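You operate a simulated robot arm through the tools that you are given. There is no shell and no other tool.

Carry out the task below with a simulated robot arm. There is one attempt and no reset: what you move stays moved.

TASK
Key off and into its pocket, mains off, and cap the laser.
Fine: green key and mains switch on the laser control box; no alarm; leave the laser's other knobs, levers, switches, buttons, caps, cards, lenses, key, plug, block, purple mirror and rail slider as they are.

It is judged by the outcome, as a careful person would: the job done as asked, and still so three seconds after it is handed in. It fails if anything else is knocked over, pushed out of place, dropped, spilled or broken. A push-on lid holds only when it is set on centred and level and pressed home; a screw cap is set on level and turned clockwise until tight.

THE ROBOT
A 6-joint arm with a two-finger gripper, fixed in place. Base frame: the origin is on the floor under the middle of its stand, x ahead of it, y to its left, z up; the work surface is at about z = 935. Lengths are in mm, angles in degrees, forces in N, time in s.
It reaches about 1637 mm from its shoulder. Its first joint turns from -166.0 to 166.0 degrees. Payload 3.43 kg.
The tool frame sits at the grasp point between the pads (the TCP): z along the fingers, y along the line on which they close. The tips reach 20 mm beyond it. The gripper opens to 190 mm; its body begins 248 mm behind the TCP.
Orientation is that of the tool frame in the base frame, as a unit quaternion [w, x, y, z]. With the fingers straight down and closing along the base's y, the tool's x points along the base's -x, its y along +y and its z along -z.

THE INTERFACE
- The arm moves only by the tool step_arm. Its argument "commands" is a list that holds one entry, the list of rows, each a list of 7 numbers: the shift along the base's x, y, z in mm, then the turn, a rotation vector about the base's x, y, z in degrees, then the closure in counts, from 0 (fully open) to 255 (shut). In form: [[[tx, ty, tz, wx, wy, wz, jaw], ...]]. A call has 1 to 20 rows; each row shifts and turns the commanded pose from where the row before left it. Each row takes 0.2 s and may step no farther than 50 mm and 8.6 degrees from the row before; otherwise, or with a gripper value out of range, the whole call is refused. Where a pose cannot be reached the arm comes as near as it can. A force on the tool above 80 N (or 10 N above the force at the start of the call, whichever is more), or a blocked arm, ends the call early, and 0.2 s more pass. The fingers move at their own pace (about 45 mm/s each) and stop on an object; they squeeze with about 44 N. The grip force told is the motor's: it shows also when the fingers shut on nothing. Time passes only in rows, and 0.2 s behind the last, so rows that do not move let the fingers close. It gives the time, the measured TCP pose, the force on the tool (base axes), the opening and the grip force at its end, in the units of the frame above (readings bear some noise), with the torque about the TCP (base axes, N m) and any sound that the robot's microphone picked up.
- Cameras (640 x 400 px; columns grow to the right, rows downward): "scene" is fixed at [50.6, -500.5, 1466.4]; the picture's right is [0.46, -0.89, 0.00], its down [-0.49, -0.26, -0.83] and it looks along [0.74, 0.38, -0.56] (base axes); focal length 214 px, centre (320, 200). "wrist" rides on the gripper at [70, -9, -288] in the tool frame; the picture's right is [0.12, 0.99, 0.00], its down [-0.96, 0.12, -0.25] and it looks along [-0.25, 0.03, 0.97] (tool axes); focal length 261 px, centre (320, 200). There is no depth. A picture from a camera that has moved, and an enlarged one, comes with that camera's place and axes in the base frame and with its lens.
- grab_frame(camera): a new picture of that camera. The clock stands still meanwhile.
- lift_body(by): slides the trunk up (or, below 0, down) by that many mm; the arm rides with it, the base frame stays. It gives what a move gives, with no picture.
- inspect(camera, box): a new picture of the part [left, top, right, bottom] of that camera's present view, enlarged. The clock stands still meanwhile.
- job_done(): hands the job in; it is judged then, once.

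Nothing tells you positions but the pictures and the camera data. Unless the task says otherwise, let go and move clear before handing in.

The tools are called after "Call:" by a JSON object that holds its "method" and its "body". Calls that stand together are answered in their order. step_arm: Moves the arm, as the interface text tells. Its arguments: {"type":"object","properties":{"commands":{"type":"array","items":{"type":"array","items":{"type":"array","items":{"type":"number"}}}}},"required":["commands"]} The other tools are called the same way: lift_body (by) moves the trunk up or down; grab_frame (camera) takes a picture; inspect (camera, box) takes an enlarged picture of a part of a camera's view; job_done () hands the job in.

At the start:

```text
time: 0.0
tool_pos: [614.5, 254.6, 1270.9]
tool_rot: [0.0, 0.0, 1.0, -0.001]
ft_force: [-0.2, 0.4, 0.1]
torque: [-0.01, -0.02, -0.01]
gripper_width: 190.3
finger_force: 0.0
trunk travel left (down, up): [-175.0, 65.0]
```

scene: 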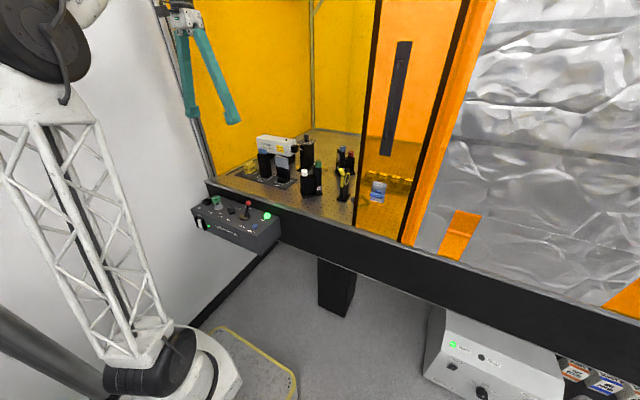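
wrist: 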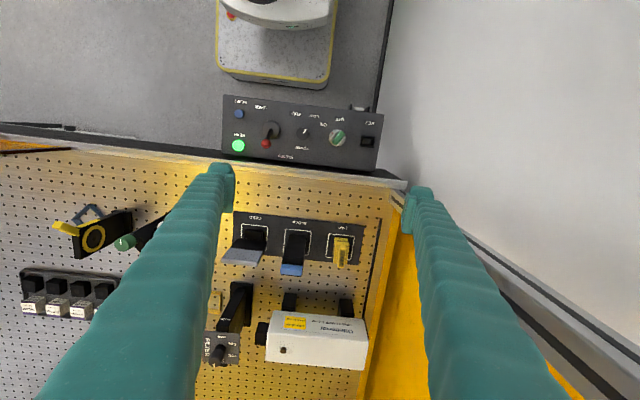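

I see the laser control box at the front-left edge of the optical table and the laser with other items on the breadboard; I'll take enlarged views first to identify each control before moving.

Call:
{"method": "inspect", "body": {"camera": "scene", "box": [180, 180, 300, 255]}}

Call:
{"method": "inspect", "body": {"camera": "scene", "box": [220, 120, 420, 245]}}

Call:
{"method": "inspect", "body": {"camera": "wrist", "box": [210, 85, 390, 185]}}

Call:
{"method": "inspect", "body": {"camera": "wrist", "box": [190, 200, 410, 380]}}

Call:
{"method": "inspect", "body": {"camera": "wrist", "box": [0, 180, 200, 340]}}

```text
5.33 times, centred on (240, 218) of scene
camera zoom: at [50.6, -500.5, 1466.4], right [0.46, -0.89, 0.0], down [-0.49, -0.26, -0.83], along [0.74, 0.38, -0.56], focal length 1144 px, centre (747, 107)
```

zoom: 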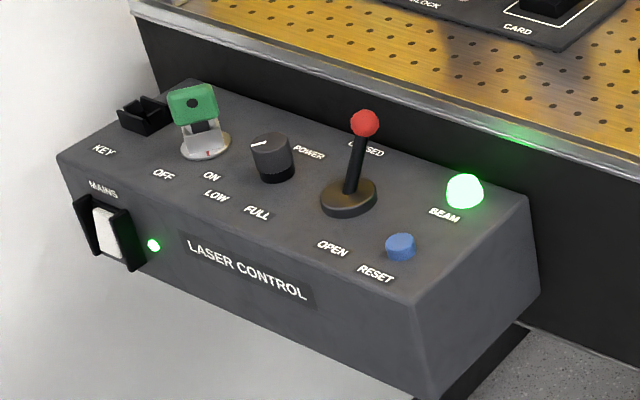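

```text
3.20 times, centred on (320, 182) of scene
camera zoom: at [50.6, -500.5, 1466.4], right [0.46, -0.89, 0.0], down [-0.49, -0.26, -0.83], along [0.74, 0.38, -0.56], focal length 686 px, centre (320, 256)
```

zoom: 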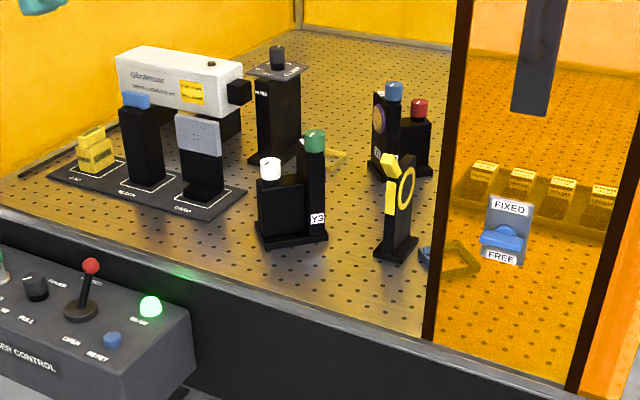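

```text
3.56 times, centred on (300, 135) of wrist
camera zoom: at [544.8, 245.9, 1558.8], right [-0.12, 0.99, 0.0], down [0.96, 0.11, 0.25], along [0.25, 0.03, -0.97], focal length 927 px, centre (391, 431)
```

zoom: 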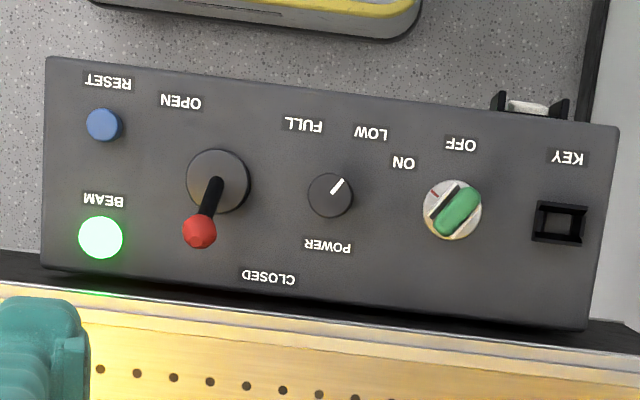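

```text
2.22 times, centred on (300, 290) of wrist
camera zoom: at [544.8, 245.9, 1558.8], right [-0.12, 0.99, 0.0], down [0.96, 0.11, 0.25], along [0.25, 0.03, -0.97], focal length 579 px, centre (364, 0)
```

zoom: 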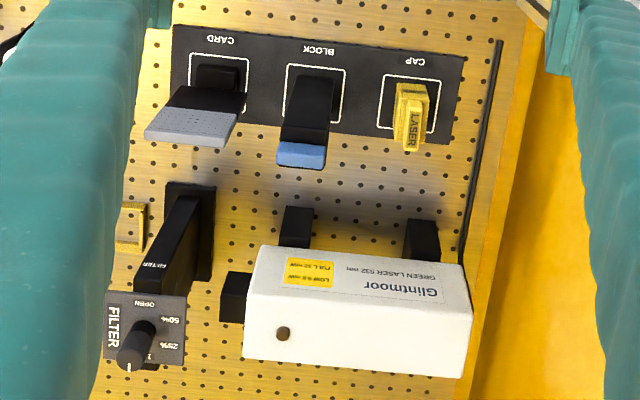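

```text
2.50 times, centred on (100, 260) of wrist
camera zoom: at [544.8, 245.9, 1558.8], right [-0.12, 0.99, 0.0], down [0.96, 0.11, 0.25], along [0.25, 0.03, -0.97], focal length 652 px, centre (870, 50)
```

zoom: 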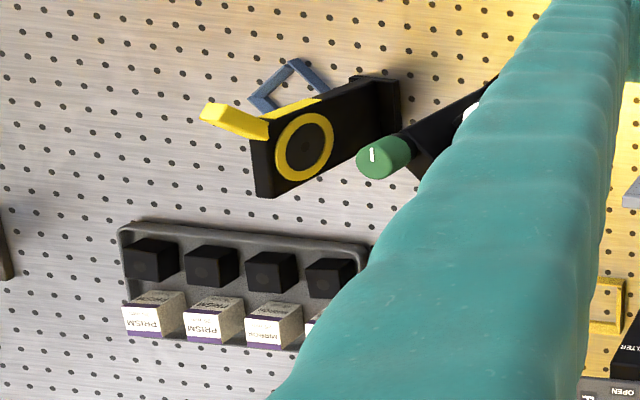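

The key shows as a green-bowed key standing in a round lock on the low box (top about z = 880), the mains rocker is on the box's front face, and the yellow "LASER" cap sits on its CAP plate with the laser behind it. I'll zoom further to read the details.

Call:
{"method": "inspect", "body": {"camera": "scene", "box": [190, 185, 238, 215]}}

Call:
{"method": "inspect", "body": {"camera": "wrist", "box": [314, 105, 386, 150]}}

Call:
{"method": "inspect", "body": {"camera": "scene", "box": [236, 130, 316, 190]}}

Call:
{"method": "inspect", "body": {"camera": "wrist", "box": [310, 220, 374, 275]}}

Call:
{"method": "inspect", "body": {"camera": "wrist", "box": [200, 270, 380, 380]}}

```text
13.33 times, centred on (214, 200) of scene
camera zoom: at [50.6, -500.5, 1466.4], right [0.46, -0.89, 0.0], down [-0.49, -0.26, -0.83], along [0.74, 0.38, -0.56], focal length 2860 px, centre (1733, 200)
```

zoom: 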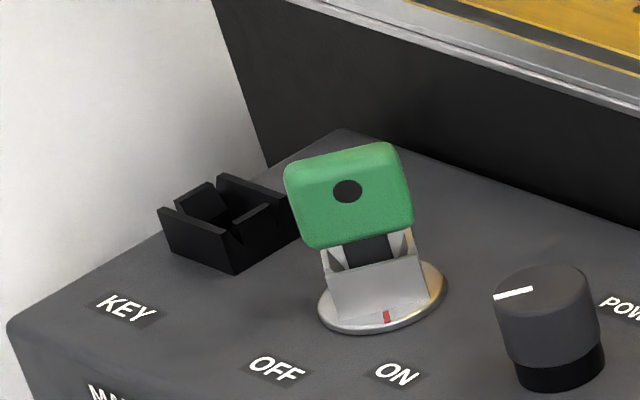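

```text
8.89 times, centred on (350, 128) of wrist
camera zoom: at [544.8, 245.9, 1558.8], right [-0.12, 0.99, 0.0], down [0.96, 0.11, 0.25], along [0.25, 0.03, -0.97], focal length 2317 px, centre (53, 844)
```

zoom: 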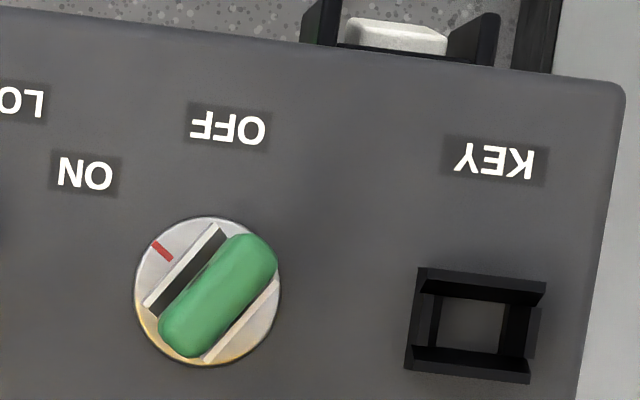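

```text
6.67 times, centred on (276, 160) of scene
camera zoom: at [50.6, -500.5, 1466.4], right [0.46, -0.89, 0.0], down [-0.49, -0.26, -0.83], along [0.74, 0.38, -0.56], focal length 1430 px, centre (613, 467)
```

zoom: 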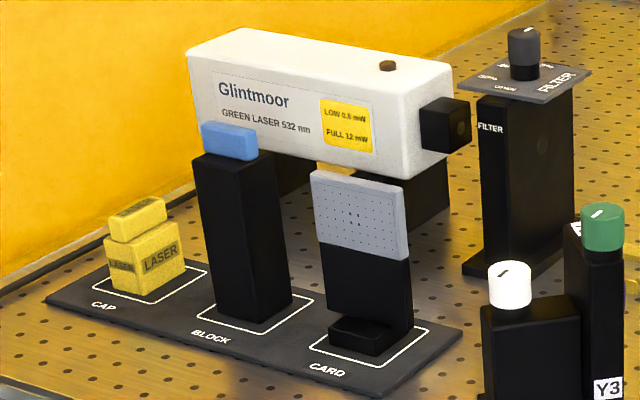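

```text
7.27 times, centred on (342, 248) of wrist
camera zoom: at [544.8, 245.9, 1558.8], right [-0.12, 0.99, 0.0], down [0.96, 0.11, 0.25], along [0.25, 0.03, -0.97], focal length 1896 px, centre (160, -146)
```

zoom: 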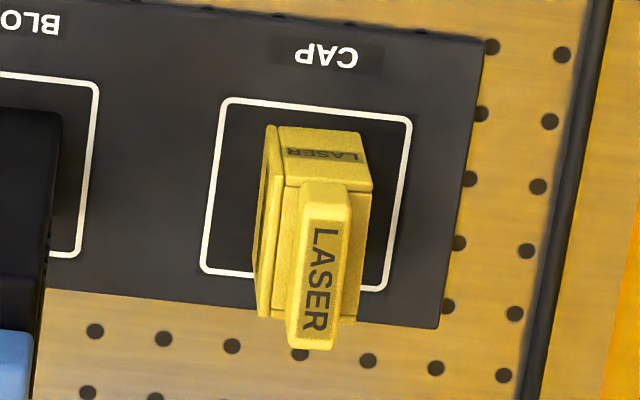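

```text
3.56 times, centred on (290, 325) of wrist
camera zoom: at [544.8, 245.9, 1558.8], right [-0.12, 0.99, 0.0], down [0.96, 0.11, 0.25], along [0.25, 0.03, -0.97], focal length 927 px, centre (427, -244)
```

zoom: 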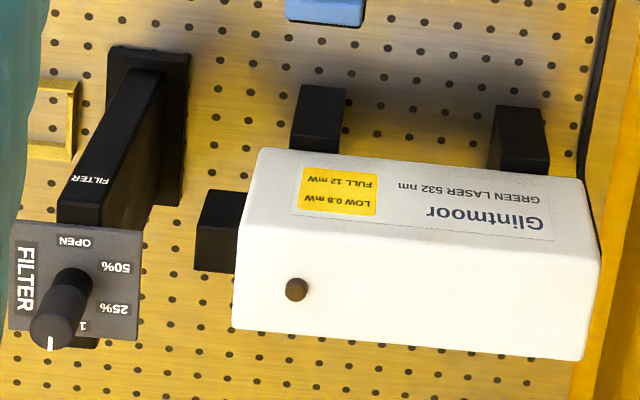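

The key's bow is turned about 55° from its OFF position, its pocket lies some 80 mm to its left in line with it, and the cap is a small yellow block with a ridge on top. I'll zoom on the mains rocker and the laser nose to understand them.

Call:
{"method": "inspect", "body": {"camera": "scene", "box": [188, 205, 220, 240]}}

Call:
{"method": "inspect", "body": {"camera": "scene", "box": [244, 150, 268, 176]}}

Call:
{"method": "inspect", "body": {"camera": "scene", "box": [276, 136, 316, 164]}}

Call:
{"method": "inspect", "body": {"camera": "scene", "box": [140, 0, 380, 150]}}

```text
11.43 times, centred on (204, 222) of scene
camera zoom: at [50.6, -500.5, 1466.4], right [0.46, -0.89, 0.0], down [-0.49, -0.26, -0.83], along [0.74, 0.38, -0.56], focal length 2451 px, centre (1646, -57)
```

zoom: 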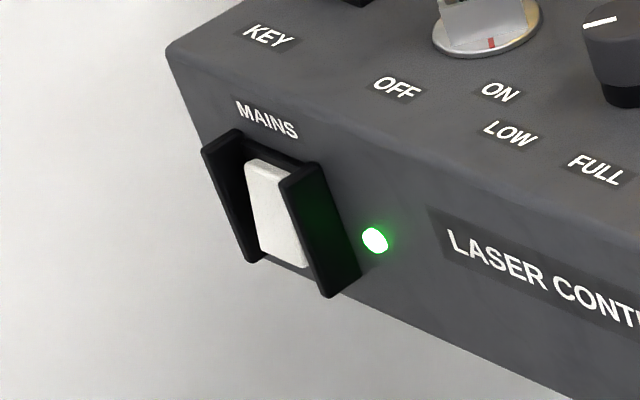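

```text
15.38 times, centred on (256, 163) of scene
camera zoom: at [50.6, -500.5, 1466.4], right [0.46, -0.89, 0.0], down [-0.49, -0.26, -0.83], along [0.74, 0.38, -0.56], focal length 3300 px, centre (1305, 769)
```

zoom: 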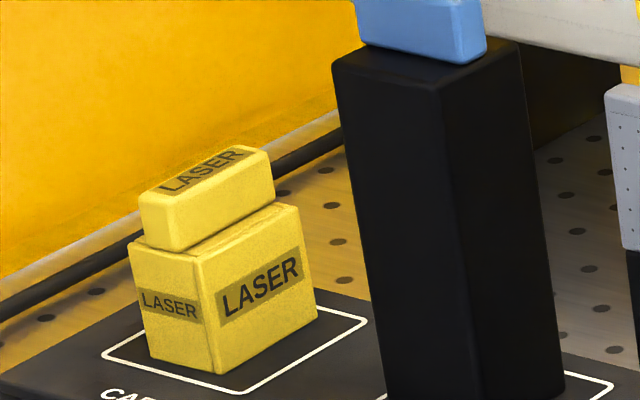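

```text
14.29 times, centred on (296, 150) of scene
camera zoom: at [50.6, -500.5, 1466.4], right [0.46, -0.89, 0.0], down [-0.49, -0.26, -0.83], along [0.74, 0.38, -0.56], focal length 3064 px, centre (663, 914)
```

zoom: 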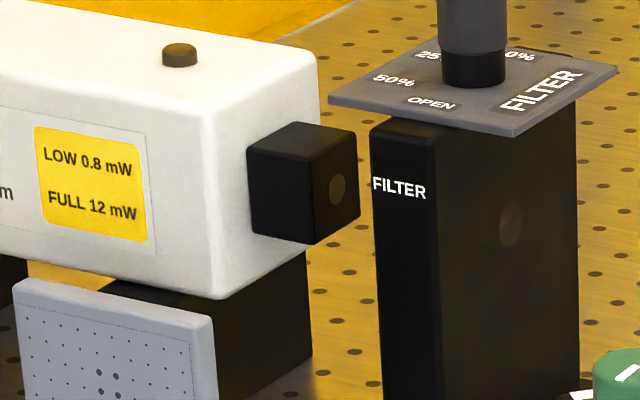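

```text
2.67 times, centred on (260, 75) of scene
camera zoom: at [50.6, -500.5, 1466.4], right [0.46, -0.89, 0.0], down [-0.49, -0.26, -0.83], along [0.74, 0.38, -0.56], focal length 572 px, centre (480, 533)
```

zoom: 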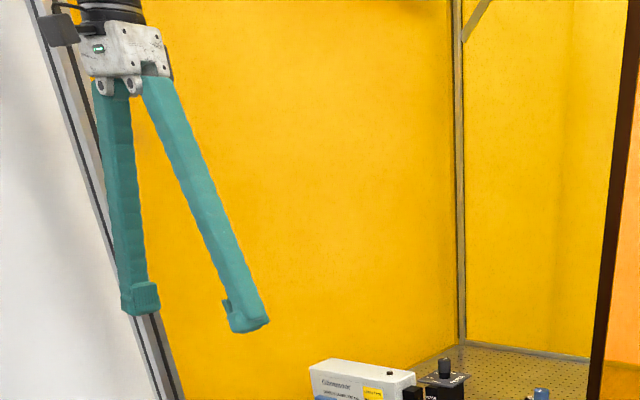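

The mains rocker sits between two black guards on the box's front face, and the laser's square black nose points toward −y with a filter post close in front of it. I'll swing the hand over the key, turning the fingers to match the bow, and look straight down from closer.

Call:
{"method": "step_arm", "body": {"commands": [[[-12.3, 7.6, -42, 0, 0, -6.8, 120], [-12.3, 7.6, -42, 0, 0, -6.8, 120], [-12.3, 7.6, -42, 0, 0, -6.8, 120], [-12.3, 7.6, -42, 0, 0, -6.8, 120], [-12.3, 7.5, -42, 0, 0, -6.8, 120]]]}}

Call:
{"method": "grab_frame", "body": {"camera": "wrist"}}

Call:
{"method": "grab_frame", "body": {"camera": "scene"}}

```text
time: 1.2
tool_pos: [554.0, 295.2, 1061.3]
tool_rot: [0.0, 0.294, 0.956, 0.0]
ft_force: [0.0, -0.1, 0.4]
torque: [0.03, -0.01, 0.01]
gripper_width: 100.4
finger_force: 0.1
trunk travel left (down, up): [-175.0, 65.0]
```

```text
taken
camera wrist: at [491.0, 327.4, 1349.5], right [0.46, 0.89, 0.0], down [0.86, -0.45, 0.25], along [0.22, -0.11, -0.97], focal length 261 px, centre (320, 200)
```

wrist: 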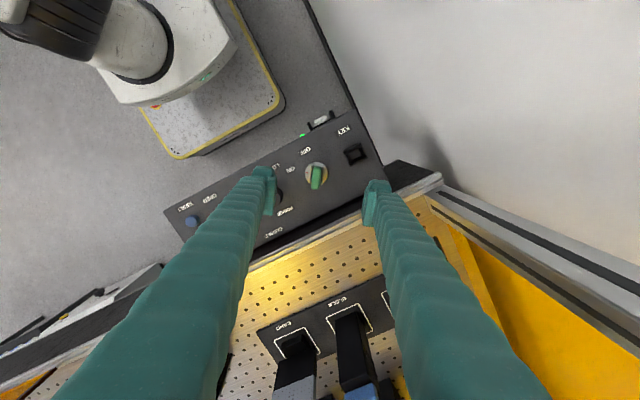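

```text
taken
```

scene: 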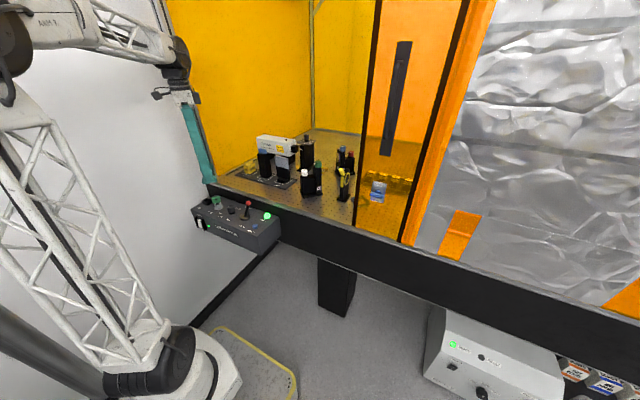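

The key is in view between the open fingers. I'll zoom in on the key and pocket from this closer position.

Call:
{"method": "inspect", "body": {"camera": "wrist", "box": [280, 105, 376, 205]}}

Call:
{"method": "inspect", "body": {"camera": "wrist", "box": [296, 155, 336, 195]}}

Call:
{"method": "inspect", "body": {"camera": "scene", "box": [150, 80, 300, 250]}}

```text
4.00 times, centred on (328, 155) of wrist
camera zoom: at [491.0, 327.4, 1349.5], right [0.46, 0.89, 0.0], down [0.86, -0.45, 0.25], along [0.22, -0.11, -0.97], focal length 1043 px, centre (288, 380)
```

zoom: 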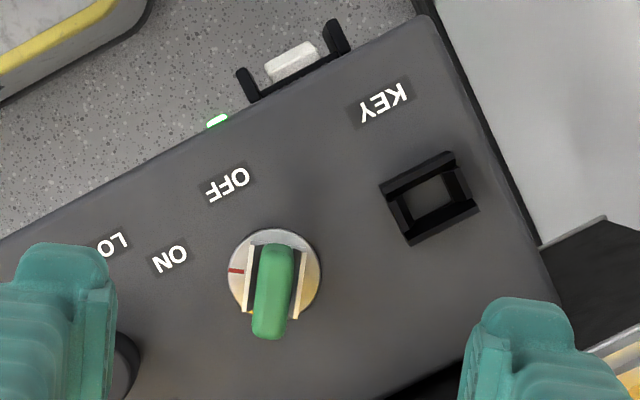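

```text
10.00 times, centred on (316, 175) of wrist
camera zoom: at [491.0, 327.4, 1349.5], right [0.46, 0.89, 0.0], down [0.86, -0.45, 0.25], along [0.22, -0.11, -0.97], focal length 2606 px, centre (360, 450)
```

zoom: 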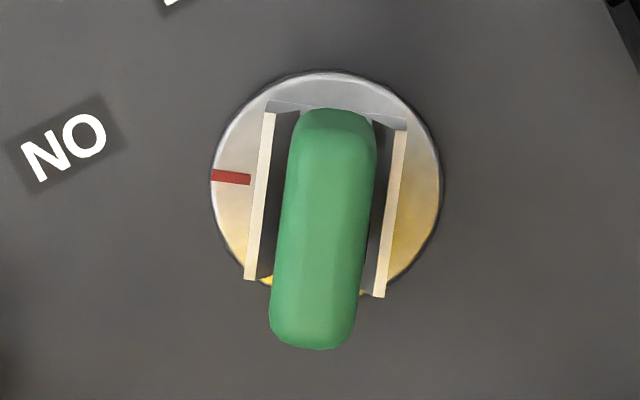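

```text
2.35 times, centred on (225, 165) of scene
camera zoom: at [50.6, -500.5, 1466.4], right [0.46, -0.89, 0.0], down [-0.49, -0.26, -0.83], along [0.74, 0.38, -0.56], focal length 505 px, centre (544, 282)
```

zoom: 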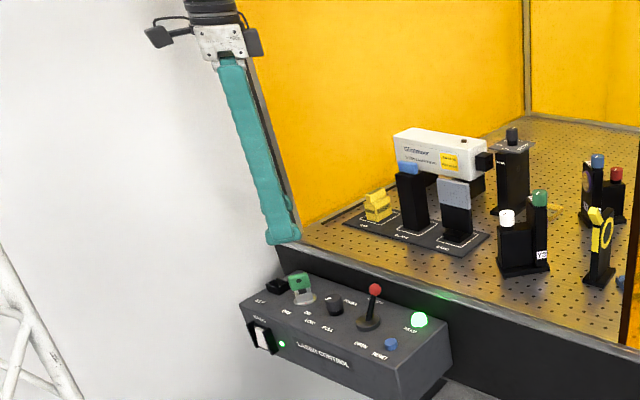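

The bow lies parallel to the fingers' flat sides and about 6 mm off the tool axis; I put the key axis at about (552, 289), bow from z ≈ 903 to 943. I'll centre on it, narrow the fingers, and check again before descending.

Call:
{"method": "step_arm", "body": {"commands": [[[-1.6, -6.2, -20, 0, 0, 0, 180], [0, 0, -20, 0, 0, 0, 180], [0, 0, -20, 0, 0, 0, 180], [0, 0, 0, 0, 0, 0, 180]]]}}

Call:
{"method": "inspect", "body": {"camera": "wrist", "box": [270, 130, 370, 210]}}

Call:
{"method": "inspect", "body": {"camera": "scene", "box": [180, 130, 260, 230]}}

```text
time: 2.2
tool_pos: [553.2, 286.5, 1001.4]
tool_rot: [0.0, 0.293, 0.956, -0.001]
ft_force: [0.5, -1.2, -0.3]
torque: [-0.01, -0.04, -0.04]
gripper_width: 55.8
finger_force: 0.0
trunk travel left (down, up): [-175.0, 65.0]
```

```text
5.00 times, centred on (320, 170) of wrist
camera zoom: at [489.4, 319.5, 1289.1], right [0.46, 0.89, 0.0], down [0.86, -0.44, 0.25], along [0.22, -0.11, -0.97], focal length 1303 px, centre (320, 350)
```

zoom: 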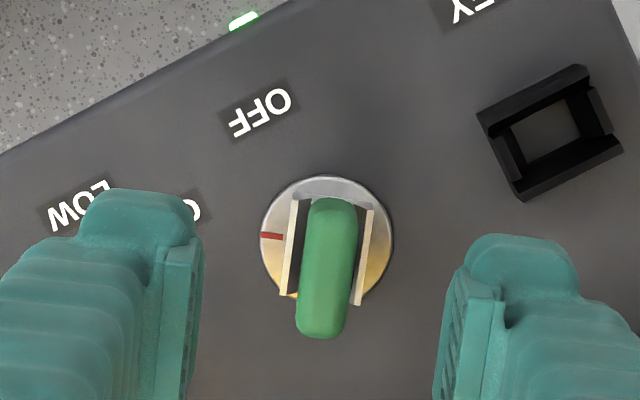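

```text
4.00 times, centred on (220, 180) of scene
camera zoom: at [50.6, -500.5, 1466.4], right [0.46, -0.89, 0.0], down [-0.49, -0.26, -0.83], along [0.74, 0.38, -0.56], focal length 858 px, centre (720, 280)
```

zoom: 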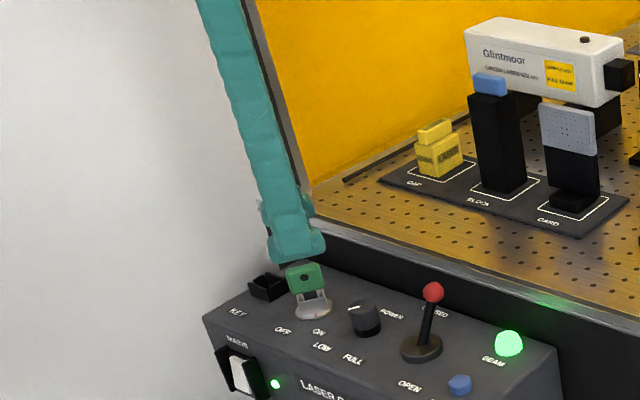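

The fingers straddle the bow within 2 mm. I'll make that small correction, descend so the tips reach about z = 910, and check before closing.

Call:
{"method": "step_arm", "body": {"commands": [[[-0.4, 1.7, -18, 0, 0, 0, 190], [0, 0, -18, 0, 0, 0, 190], [0, 0, -18, 0, 0, 0, 190], [0, 0, -16, 0, 0, 0, 190], [0, 0, 0, 0, 0, 0, 190]]]}}

Call:
{"method": "inspect", "body": {"camera": "wrist", "box": [270, 140, 370, 220]}}

Call:
{"method": "inspect", "body": {"camera": "scene", "box": [190, 175, 250, 220]}}

```text
time: 3.4
tool_pos: [552.1, 287.4, 929.6]
tool_rot: [0.0, 0.293, 0.956, 0.0]
ft_force: [0.0, -0.1, -0.6]
torque: [-0.03, 0.01, -0.02]
gripper_width: 48.5
finger_force: 0.0
trunk travel left (down, up): [-175.0, 65.0]
```

```text
5.00 times, centred on (320, 180) of wrist
camera zoom: at [488.4, 319.9, 1217.6], right [0.46, 0.89, 0.0], down [0.86, -0.44, 0.25], along [0.22, -0.11, -0.97], focal length 1303 px, centre (320, 300)
```

zoom: 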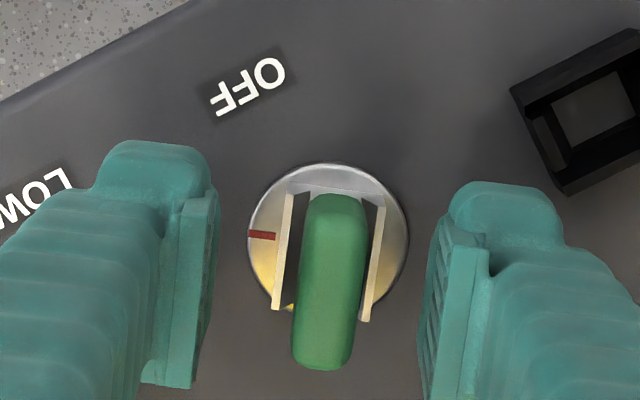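

```text
8.89 times, centred on (220, 198) of scene
camera zoom: at [50.6, -500.5, 1466.4], right [0.46, -0.89, 0.0], down [-0.49, -0.26, -0.83], along [0.74, 0.38, -0.56], focal length 1906 px, centre (1209, 222)
```

zoom: 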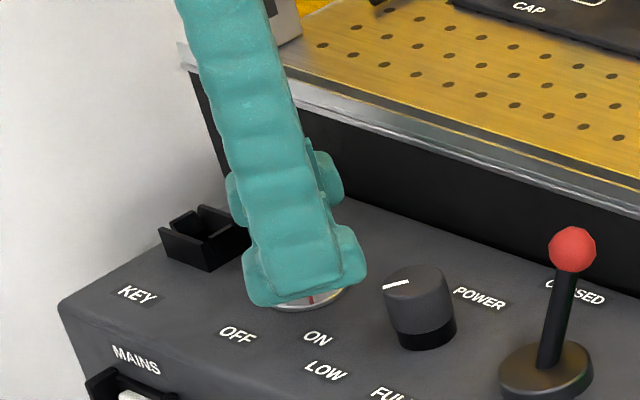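

No contact yet, and the tips hang just above the lock's side walls. I'll raise 5 mm for margin and close on the bow.

Call:
{"method": "step_arm", "body": {"commands": [[[0, 0, 5, 0, 0, 0, 200], [0, 0, 0, 0, 0, 0, 215], [0, 0, 0, 0, 0, 0, 230], [0, 0, 0, 0, 0, 0, 245], [0, 0, 0, 0, 0, 0, 255], [0, 0, 0, 0, 0, 0, 255]]]}}

Call:
{"method": "inspect", "body": {"camera": "wrist", "box": [270, 140, 370, 220]}}

Call:
{"method": "inspect", "body": {"camera": "scene", "box": [190, 175, 250, 220]}}

```text
time: 4.8
tool_pos: [551.2, 287.5, 934.9]
tool_rot: [0.0, 0.293, 0.956, 0.001]
ft_force: [1.3, 1.1, 0.2]
torque: [0.0, -0.01, 0.0]
gripper_width: 11.5
finger_force: 43.6
trunk travel left (down, up): [-175.0, 65.0]
```

```text
5.00 times, centred on (320, 180) of wrist
camera zoom: at [488.8, 320.3, 1223.0], right [0.46, 0.89, 0.0], down [0.86, -0.44, 0.25], along [0.22, -0.11, -0.97], focal length 1303 px, centre (320, 300)
```

zoom: 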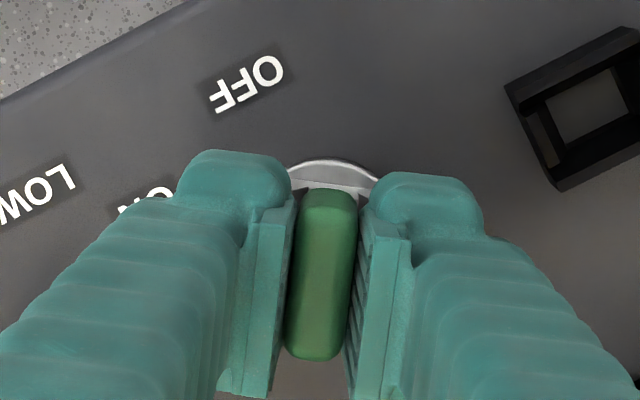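

```text
8.89 times, centred on (220, 198) of scene
camera zoom: at [50.6, -500.5, 1466.4], right [0.46, -0.89, 0.0], down [-0.49, -0.26, -0.83], along [0.74, 0.38, -0.56], focal length 1906 px, centre (1209, 222)
```

zoom: 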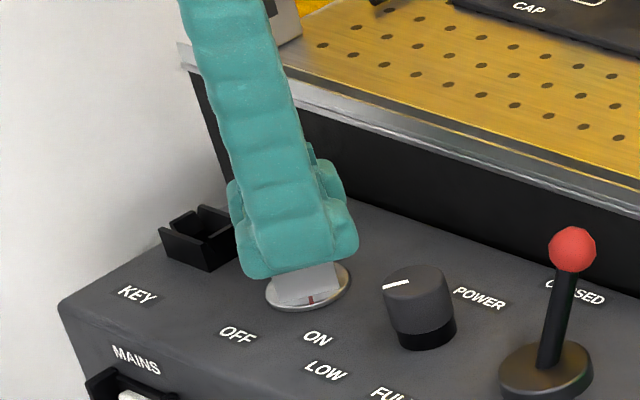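

The pads hold the bow (11.5 mm) clear of the lock. I'll turn it clockwise (seen from above) toward OFF, a part at a time, watching torque.

Call:
{"method": "step_arm", "body": {"commands": [[[0, 0, 0, 0, 0, -4, 255], [0, 0, 0, 0, 0, -4, 255], [0, 0, 0, 0, 0, -4, 255], [0, 0, 0, 0, 0, -4, 255], [0, 0, 0, 0, 0, -4, 255]]]}}

Call:
{"method": "inspect", "body": {"camera": "scene", "box": [190, 175, 280, 240]}}

```text
time: 6.0
tool_pos: [550.9, 286.0, 935.5]
tool_rot: [0.0, 0.455, 0.89, 0.001]
ft_force: [1.1, 0.7, 0.4]
torque: [0.01, -0.03, 0.03]
gripper_width: 11.6
finger_force: 43.7
trunk travel left (down, up): [-175.0, 65.0]
```

```text
6.15 times, centred on (235, 208) of scene
camera zoom: at [50.6, -500.5, 1466.4], right [0.46, -0.89, 0.0], down [-0.49, -0.26, -0.83], along [0.74, 0.38, -0.56], focal length 1320 px, centre (843, 154)
```

zoom: 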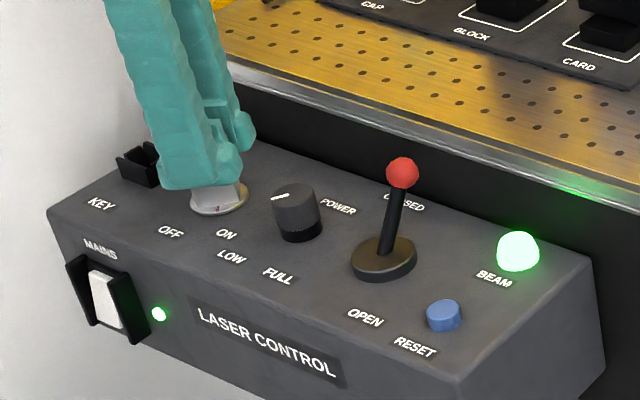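

The hand has turned 20° with almost no torque; let me see whether the lock's mark moved along before going on.

Call:
{"method": "inspect", "body": {"camera": "scene", "box": [200, 195, 236, 219]}}

Call:
{"method": "inspect", "body": {"camera": "wrist", "box": [270, 140, 370, 220]}}

```text
16.00 times, centred on (218, 207) of scene
camera zoom: at [50.6, -500.5, 1466.4], right [0.46, -0.89, 0.0], down [-0.49, -0.26, -0.83], along [0.74, 0.38, -0.56], focal length 3432 px, centre (1952, 88)
```

zoom: 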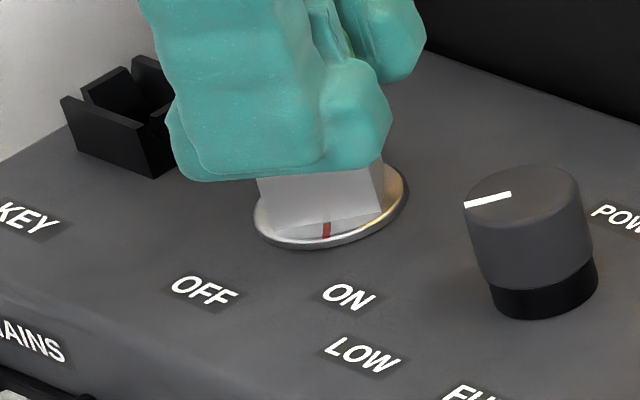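

```text
5.00 times, centred on (320, 180) of wrist
camera zoom: at [503.3, 339.7, 1224.1], right [0.73, 0.68, 0.0], down [0.66, -0.71, 0.25], along [0.17, -0.18, -0.97], focal length 1303 px, centre (320, 300)
```

zoom: 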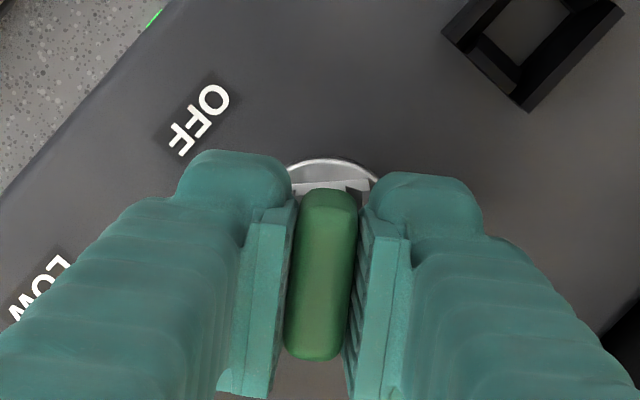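

I need to know if the lock itself turned with the bow; zooming closer on the disc.

Call:
{"method": "inspect", "body": {"camera": "wrist", "box": [322, 166, 350, 186]}}

Call:
{"method": "inspect", "body": {"camera": "scene", "box": [210, 200, 228, 212]}}

Call:
{"method": "inspect", "body": {"camera": "wrist", "box": [306, 165, 338, 185]}}

```text
16.00 times, centred on (336, 176) of wrist
camera zoom: at [503.3, 339.7, 1224.1], right [0.73, 0.68, 0.0], down [0.66, -0.71, 0.25], along [0.17, -0.18, -0.97], focal length 4170 px, centre (64, 584)
```

zoom: 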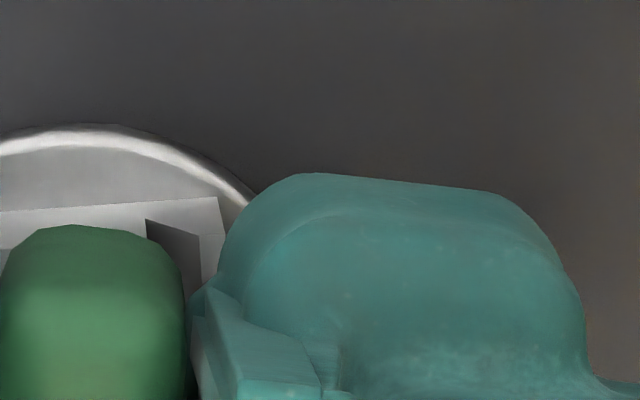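

```text
16.00 times, centred on (219, 206) of scene
camera zoom: at [50.6, -500.5, 1466.4], right [0.46, -0.89, 0.0], down [-0.49, -0.26, -0.83], along [0.74, 0.38, -0.56], focal length 3432 px, centre (1936, 104)
```

zoom: 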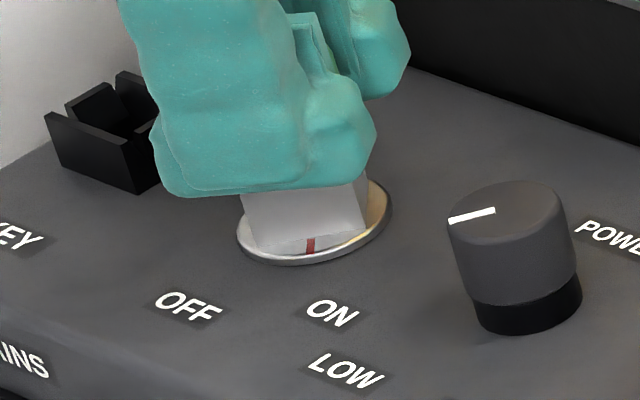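

```text
16.00 times, centred on (322, 175) of wrist
camera zoom: at [503.3, 339.7, 1224.1], right [0.73, 0.68, 0.0], down [0.66, -0.71, 0.25], along [0.17, -0.18, -0.97], focal length 4170 px, centre (288, 600)
```

zoom: 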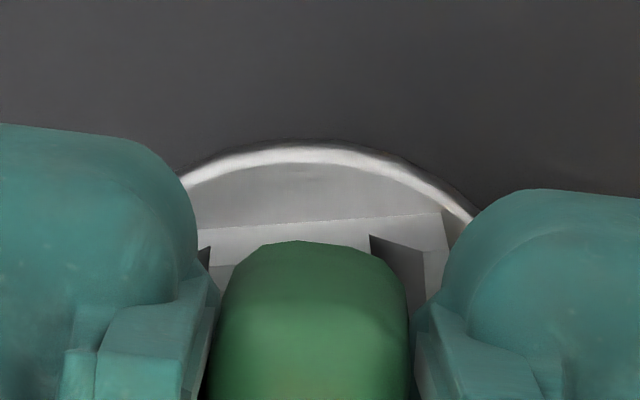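

The lock seems to have followed by only part of the turn (some play in the slot). I'll continue turning and check again.

Call:
{"method": "step_arm", "body": {"commands": [[[0, 0, 0, 0, 0, -4, 255], [0, 0, 0, 0, 0, -4, 255], [0, 0, 0, 0, 0, -4, 255], [0, 0, 0, 0, 0, -4, 255], [0, 0, 0, 0, 0, 0, 255]]]}}

Call:
{"method": "inspect", "body": {"camera": "scene", "box": [205, 195, 235, 215]}}

Call:
{"method": "inspect", "body": {"camera": "wrist", "box": [296, 160, 344, 190]}}

```text
time: 7.2
tool_pos: [550.9, 288.1, 936.6]
tool_rot: [0.0, 0.574, 0.819, 0.0]
ft_force: [-0.1, -1.2, 0.2]
torque: [-0.02, 0.02, -0.02]
gripper_width: 11.1
finger_force: 43.5
trunk travel left (down, up): [-175.0, 65.0]
```

```text
16.00 times, centred on (220, 205) of scene
camera zoom: at [50.6, -500.5, 1466.4], right [0.46, -0.89, 0.0], down [-0.49, -0.26, -0.83], along [0.74, 0.38, -0.56], focal length 3432 px, centre (1920, 120)
```

zoom: 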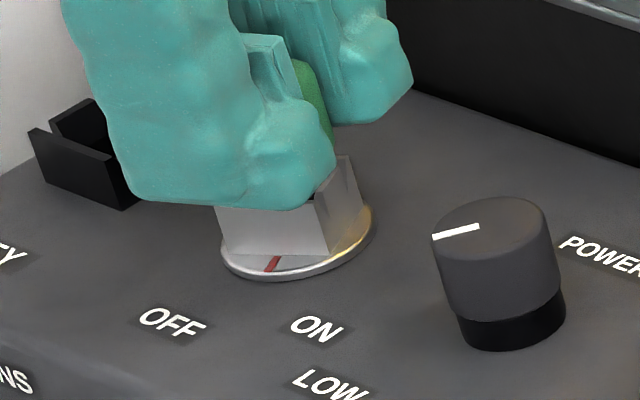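

```text
13.33 times, centred on (320, 175) of wrist
camera zoom: at [519.7, 351.2, 1224.5], right [0.89, 0.45, 0.0], down [0.44, -0.87, 0.25], along [0.11, -0.22, -0.97], focal length 3475 px, centre (320, 533)
```

zoom: 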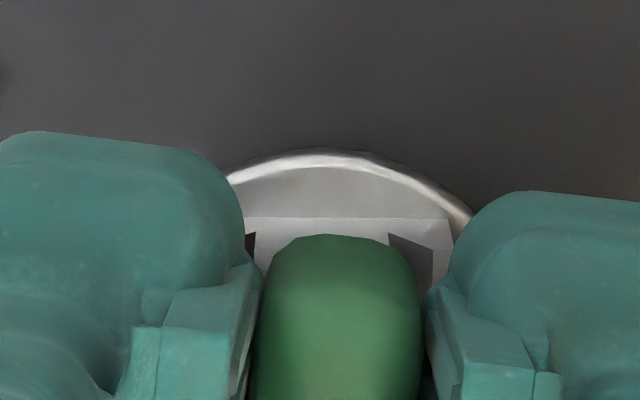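

The lock and its red mark are now turning with the key. I'll keep turning toward OFF.

Call:
{"method": "step_arm", "body": {"commands": [[[0, 0, 0, 0, 0, -4, 255], [0, 0, 0, 0, 0, -4, 255], [0, 0, 0, 0, 0, -4, 255], [0, 0, 0, 0, 0, -4, 255], [0, 0, 0, 0, 0, -3, 255], [0, 0, 0, 0, 0, 0, 255]]]}}

Call:
{"method": "inspect", "body": {"camera": "scene", "box": [205, 195, 235, 215]}}

Call:
{"method": "inspect", "body": {"camera": "wrist", "box": [296, 160, 344, 190]}}

Call:
{"method": "inspect", "body": {"camera": "scene", "box": [180, 180, 300, 255]}}

```text
time: 8.6
tool_pos: [551.6, 287.9, 936.6]
tool_rot: [0.001, 0.701, 0.713, -0.001]
ft_force: [0.1, 0.3, -0.1]
torque: [0.0, 0.02, -0.05]
gripper_width: 11.2
finger_force: 43.9
trunk travel left (down, up): [-175.0, 65.0]
```

```text
16.00 times, centred on (220, 205) of scene
camera zoom: at [50.6, -500.5, 1466.4], right [0.46, -0.89, 0.0], down [-0.49, -0.26, -0.83], along [0.74, 0.38, -0.56], focal length 3432 px, centre (1920, 120)
```

zoom: 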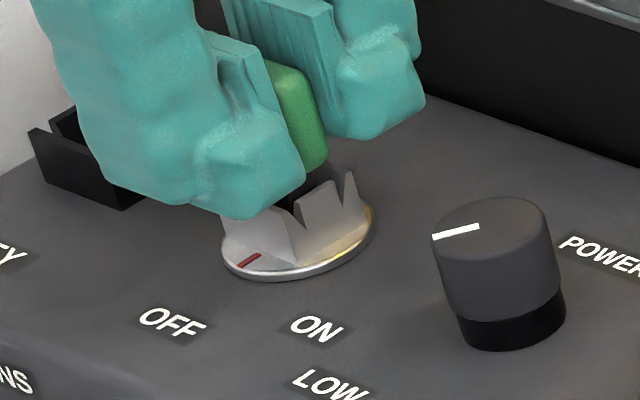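

```text
13.33 times, centred on (320, 175) of wrist
camera zoom: at [542.1, 358.2, 1223.8], right [0.99, 0.13, 0.0], down [0.13, -0.96, 0.25], along [0.03, -0.25, -0.97], focal length 3475 px, centre (320, 533)
```

zoom: 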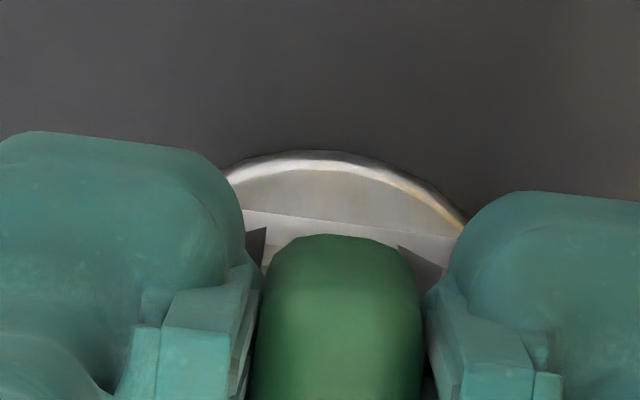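

```text
5.33 times, centred on (240, 218) of scene
camera zoom: at [50.6, -500.5, 1466.4], right [0.46, -0.89, 0.0], down [-0.49, -0.26, -0.83], along [0.74, 0.38, -0.56], focal length 1144 px, centre (747, 107)
```

zoom: 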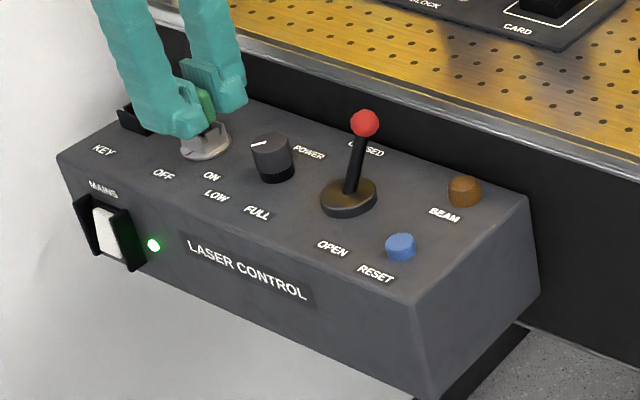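

The BEAM lamp went out and the red mark points at OFF with the lock square to the box. Now I'll lift the key straight out, slowly.

Call:
{"method": "step_arm", "body": {"commands": [[[0, 0, 4, 0, 0, 0, 255], [0, 0, 4, 0, 0, 0, 255], [0, 0, 6, 0, 0, 0, 255], [0, 0, 6, 0, 0, 0, 255], [0, 0, 10, 0, 0, 0, 255], [0, 0, 0, 0, 0, 0, 255]]]}}

Call:
{"method": "inspect", "body": {"camera": "scene", "box": [195, 180, 240, 215]}}

```text
time: 10.0
tool_pos: [550.4, 286.6, 965.1]
tool_rot: [0.0, 0.701, 0.713, 0.0]
ft_force: [-0.3, -0.4, -0.2]
torque: [-0.01, -0.01, -0.03]
gripper_width: 11.2
finger_force: 43.3
trunk travel left (down, up): [-175.0, 65.0]
```

```text
11.43 times, centred on (218, 198) of scene
camera zoom: at [50.6, -500.5, 1466.4], right [0.46, -0.89, 0.0], down [-0.49, -0.26, -0.83], along [0.74, 0.38, -0.56], focal length 2451 px, centre (1491, 229)
```

zoom: 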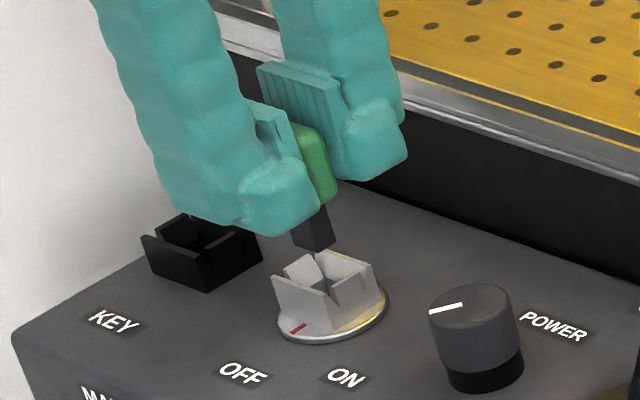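

The key is out, and the lock and pocket are the same kind of square socket. I'll look at where the pocket lies relative to the hand before traversing.

Call:
{"method": "inspect", "body": {"camera": "wrist", "box": [280, 80, 380, 200]}}

Call:
{"method": "inspect", "body": {"camera": "wrist", "box": [300, 90, 350, 140]}}

Call:
{"method": "grab_frame", "body": {"camera": "wrist"}}

```text
3.33 times, centred on (330, 140) of wrist
camera zoom: at [542.2, 357.3, 1253.3], right [0.99, 0.14, 0.0], down [0.13, -0.96, 0.25], along [0.03, -0.25, -0.97], focal length 869 px, centre (287, 400)
```

zoom: 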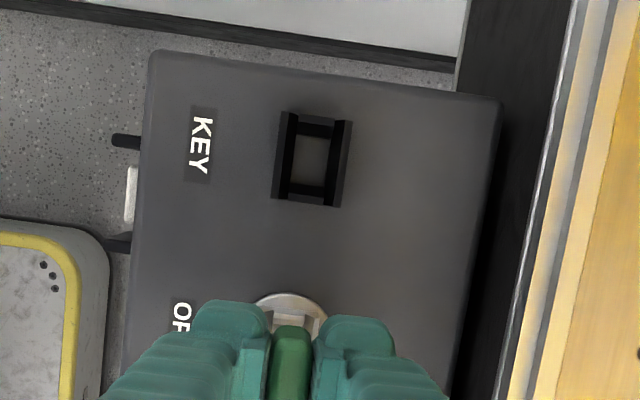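

```text
8.00 times, centred on (325, 115) of wrist
camera zoom: at [542.2, 357.3, 1253.3], right [0.99, 0.14, 0.0], down [0.13, -0.96, 0.25], along [0.03, -0.25, -0.97], focal length 2085 px, centre (280, 880)
```

zoom: 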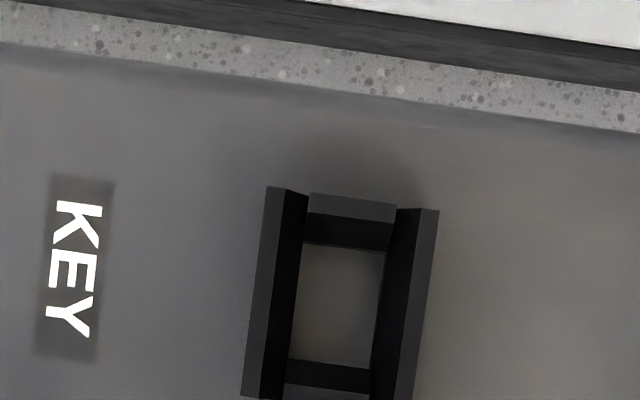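

```text
taken
camera wrist: at [542.2, 357.3, 1253.3], right [0.99, 0.14, 0.0], down [0.13, -0.96, 0.25], along [0.03, -0.25, -0.97], focal length 261 px, centre (320, 200)
```

wrist: 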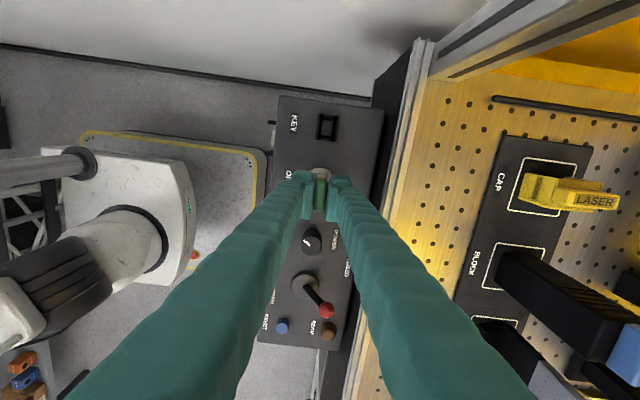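

The pocket's centre comes out at about (551, 365), some 75 mm in +y from the lock. I'll lift a bit more, traverse over it, and check alignment before lowering.

Call:
{"method": "step_arm", "body": {"commands": [[[0, 0, 15, 0, 0, -0.9, 255], [0, 15, 0, 0, 0, 0, 255], [-0.5, 20, 0, 0, 0, 0, 255], [-0.5, 20, 0, 0, 0, 0, 255], [0, 20.5, 0, 0, 0, 0, 255], [0, 0, 0, 0, 0, 0, 255]]]}}

Call:
{"method": "inspect", "body": {"camera": "wrist", "box": [280, 140, 360, 200]}}

Call:
{"method": "inspect", "body": {"camera": "scene", "box": [180, 170, 230, 215]}}

```text
time: 11.4
tool_pos: [549.2, 363.2, 981.5]
tool_rot: [0.0, 0.707, 0.707, 0.0]
ft_force: [-0.2, -0.2, -0.9]
torque: [-0.04, 0.01, 0.02]
gripper_width: 11.5
finger_force: 43.8
trunk travel left (down, up): [-175.0, 65.0]
```

```text
6.67 times, centred on (320, 170) of wrist
camera zoom: at [542.3, 433.8, 1268.7], right [0.99, 0.12, 0.0], down [0.12, -0.96, 0.25], along [0.03, -0.25, -0.97], focal length 1738 px, centre (320, 400)
```

zoom: 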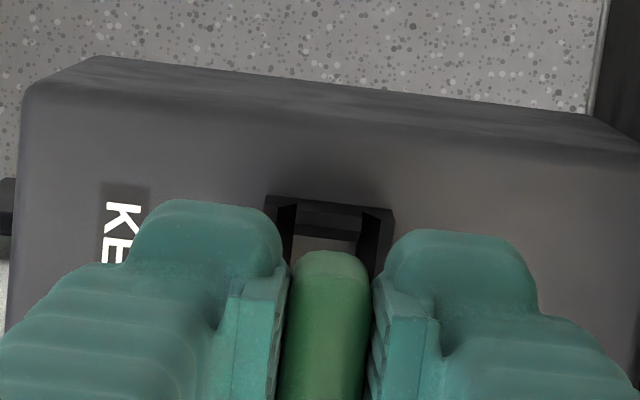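

```text
8.89 times, centred on (205, 192) of scene
camera zoom: at [50.6, -500.5, 1466.4], right [0.46, -0.89, 0.0], down [-0.49, -0.26, -0.83], along [0.74, 0.38, -0.56], focal length 1906 px, centre (1342, 267)
```

zoom: 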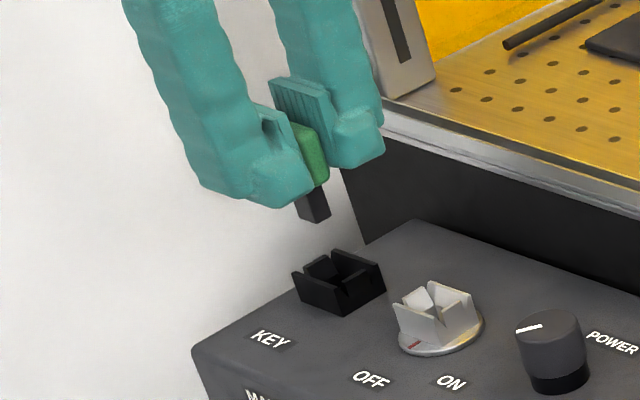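

The key is over the pocket and my check puts it within a millimetre of centre. I'll lower slowly and watch the force.

Call:
{"method": "step_arm", "body": {"commands": [[[0, 0, -8, 0, 0, 0, 255], [0, 0, -8, 0, 0, 0, 255], [0, 0, -6, 0, 0, 0, 255], [0, 0, -4, 0, 0, 0, 255], [0, 0, 0, 0, 0, 0, 255]]]}}

Call:
{"method": "inspect", "body": {"camera": "wrist", "box": [280, 140, 360, 200]}}

Call:
{"method": "inspect", "body": {"camera": "scene", "box": [190, 180, 230, 215]}}

```text
time: 12.6
tool_pos: [550.3, 363.8, 954.7]
tool_rot: [0.001, 0.707, 0.707, 0.0]
ft_force: [0.0, -0.6, -1.1]
torque: [0.02, -0.02, 0.0]
gripper_width: 11.4
finger_force: 44.1
trunk travel left (down, up): [-175.0, 65.0]
```

```text
6.67 times, centred on (320, 170) of wrist
camera zoom: at [542.7, 433.7, 1242.3], right [0.99, 0.12, 0.0], down [0.12, -0.96, 0.25], along [0.03, -0.25, -0.97], focal length 1738 px, centre (320, 400)
```

zoom: 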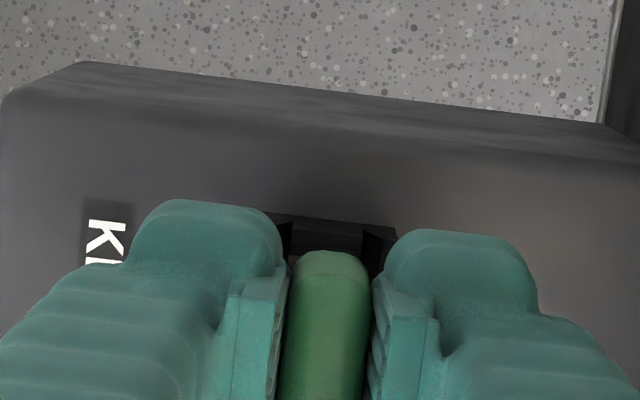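

```text
11.43 times, centred on (210, 198) of scene
camera zoom: at [50.6, -500.5, 1466.4], right [0.46, -0.89, 0.0], down [-0.49, -0.26, -0.83], along [0.74, 0.38, -0.56], focal length 2451 px, centre (1577, 229)
```

zoom: 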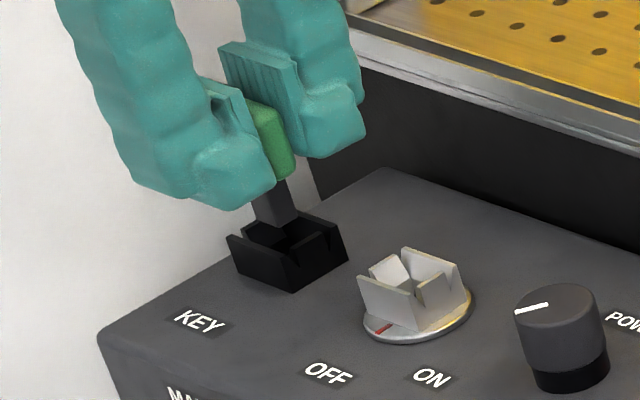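

The stem is entering the pocket squarely with no force. Continuing down in small steps.

Call:
{"method": "step_arm", "body": {"commands": [[[0, 0, -4, 0, 0, 0, 255], [0, 0, -4, 0, 0, 0, 255], [0, 0, -4, 0, 0, 0, 255], [0, 0, -3, 0, 0, 0, 255], [0, 0, 0, 0, 0, 0, 255]]]}}

Call:
{"method": "inspect", "body": {"camera": "scene", "box": [190, 180, 230, 215]}}

```text
time: 13.8
tool_pos: [551.4, 364.3, 939.9]
tool_rot: [0.0, 0.706, 0.708, 0.0]
ft_force: [0.3, -0.4, 0.0]
torque: [0.0, 0.0, 0.01]
gripper_width: 11.3
finger_force: 44.1
trunk travel left (down, up): [-175.0, 65.0]
```

```text
11.43 times, centred on (210, 198) of scene
camera zoom: at [50.6, -500.5, 1466.4], right [0.46, -0.89, 0.0], down [-0.49, -0.26, -0.83], along [0.74, 0.38, -0.56], focal length 2451 px, centre (1577, 229)
```

zoom: 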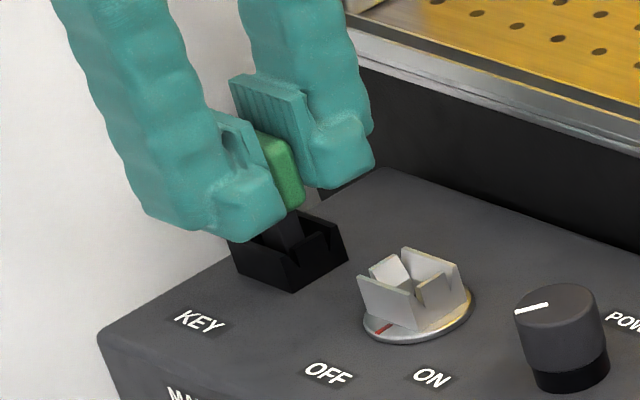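

Still free at z ≈ 940. I'll continue in 1.5 mm steps until it seats.

Call:
{"method": "step_arm", "body": {"commands": [[[0, 0, -1.5, 0, 0, 0, 255], [0, 0, -1.5, 0, 0, 0, 255], [0, 0, -1.5, 0, 0, 0, 255], [0, 0, 0, 0, 0, 0, 255]]]}}

Call:
{"method": "inspect", "body": {"camera": "scene", "box": [190, 180, 230, 215]}}

```text
time: 14.8
tool_pos: [549.8, 363.6, 935.9]
tool_rot: [0.0, 0.707, 0.707, 0.001]
ft_force: [0.0, -0.5, 0.7]
torque: [0.0, 0.02, 0.02]
gripper_width: 11.3
finger_force: 43.8
trunk travel left (down, up): [-175.0, 65.0]
```

```text
11.43 times, centred on (210, 198) of scene
camera zoom: at [50.6, -500.5, 1466.4], right [0.46, -0.89, 0.0], down [-0.49, -0.26, -0.83], along [0.74, 0.38, -0.56], focal length 2451 px, centre (1577, 229)
```

zoom: 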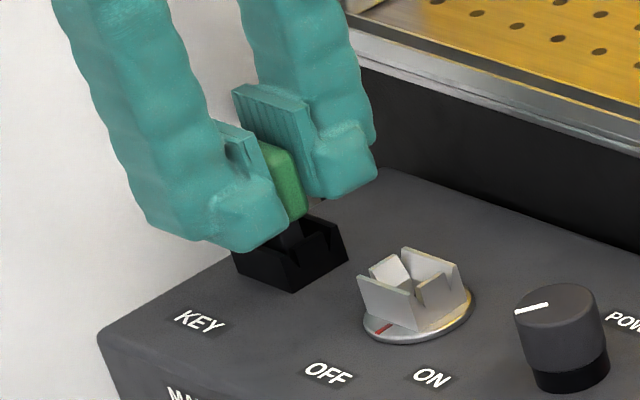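

Almost at wall height; continuing gently until contact shows.

Call:
{"method": "step_arm", "body": {"commands": [[[0, 0, -1, 0, 0, 0, 255], [0, 0, -1, 0, 0, 0, 255], [0, 0, -1, 0, 0, 0, 255], [0, 0, 0, 0, 0, 0, 255]]]}}

Call:
{"method": "inspect", "body": {"camera": "scene", "box": [195, 188, 225, 210]}}

```text
time: 15.8
tool_pos: [549.7, 363.7, 931.7]
tool_rot: [0.0, 0.707, 0.707, -0.001]
ft_force: [-0.1, -0.2, -0.9]
torque: [-0.01, 0.0, -0.01]
gripper_width: 11.5
finger_force: 43.8
trunk travel left (down, up): [-175.0, 65.0]
```

```text
16.00 times, centred on (210, 199) of scene
camera zoom: at [50.6, -500.5, 1466.4], right [0.46, -0.89, 0.0], down [-0.49, -0.26, -0.83], along [0.74, 0.38, -0.56], focal length 3432 px, centre (2080, 216)
```

zoom: 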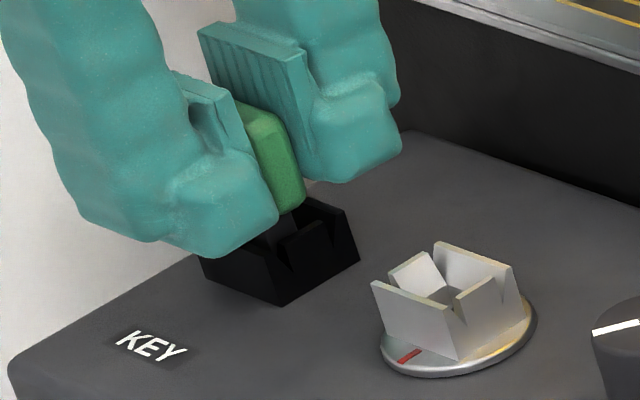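

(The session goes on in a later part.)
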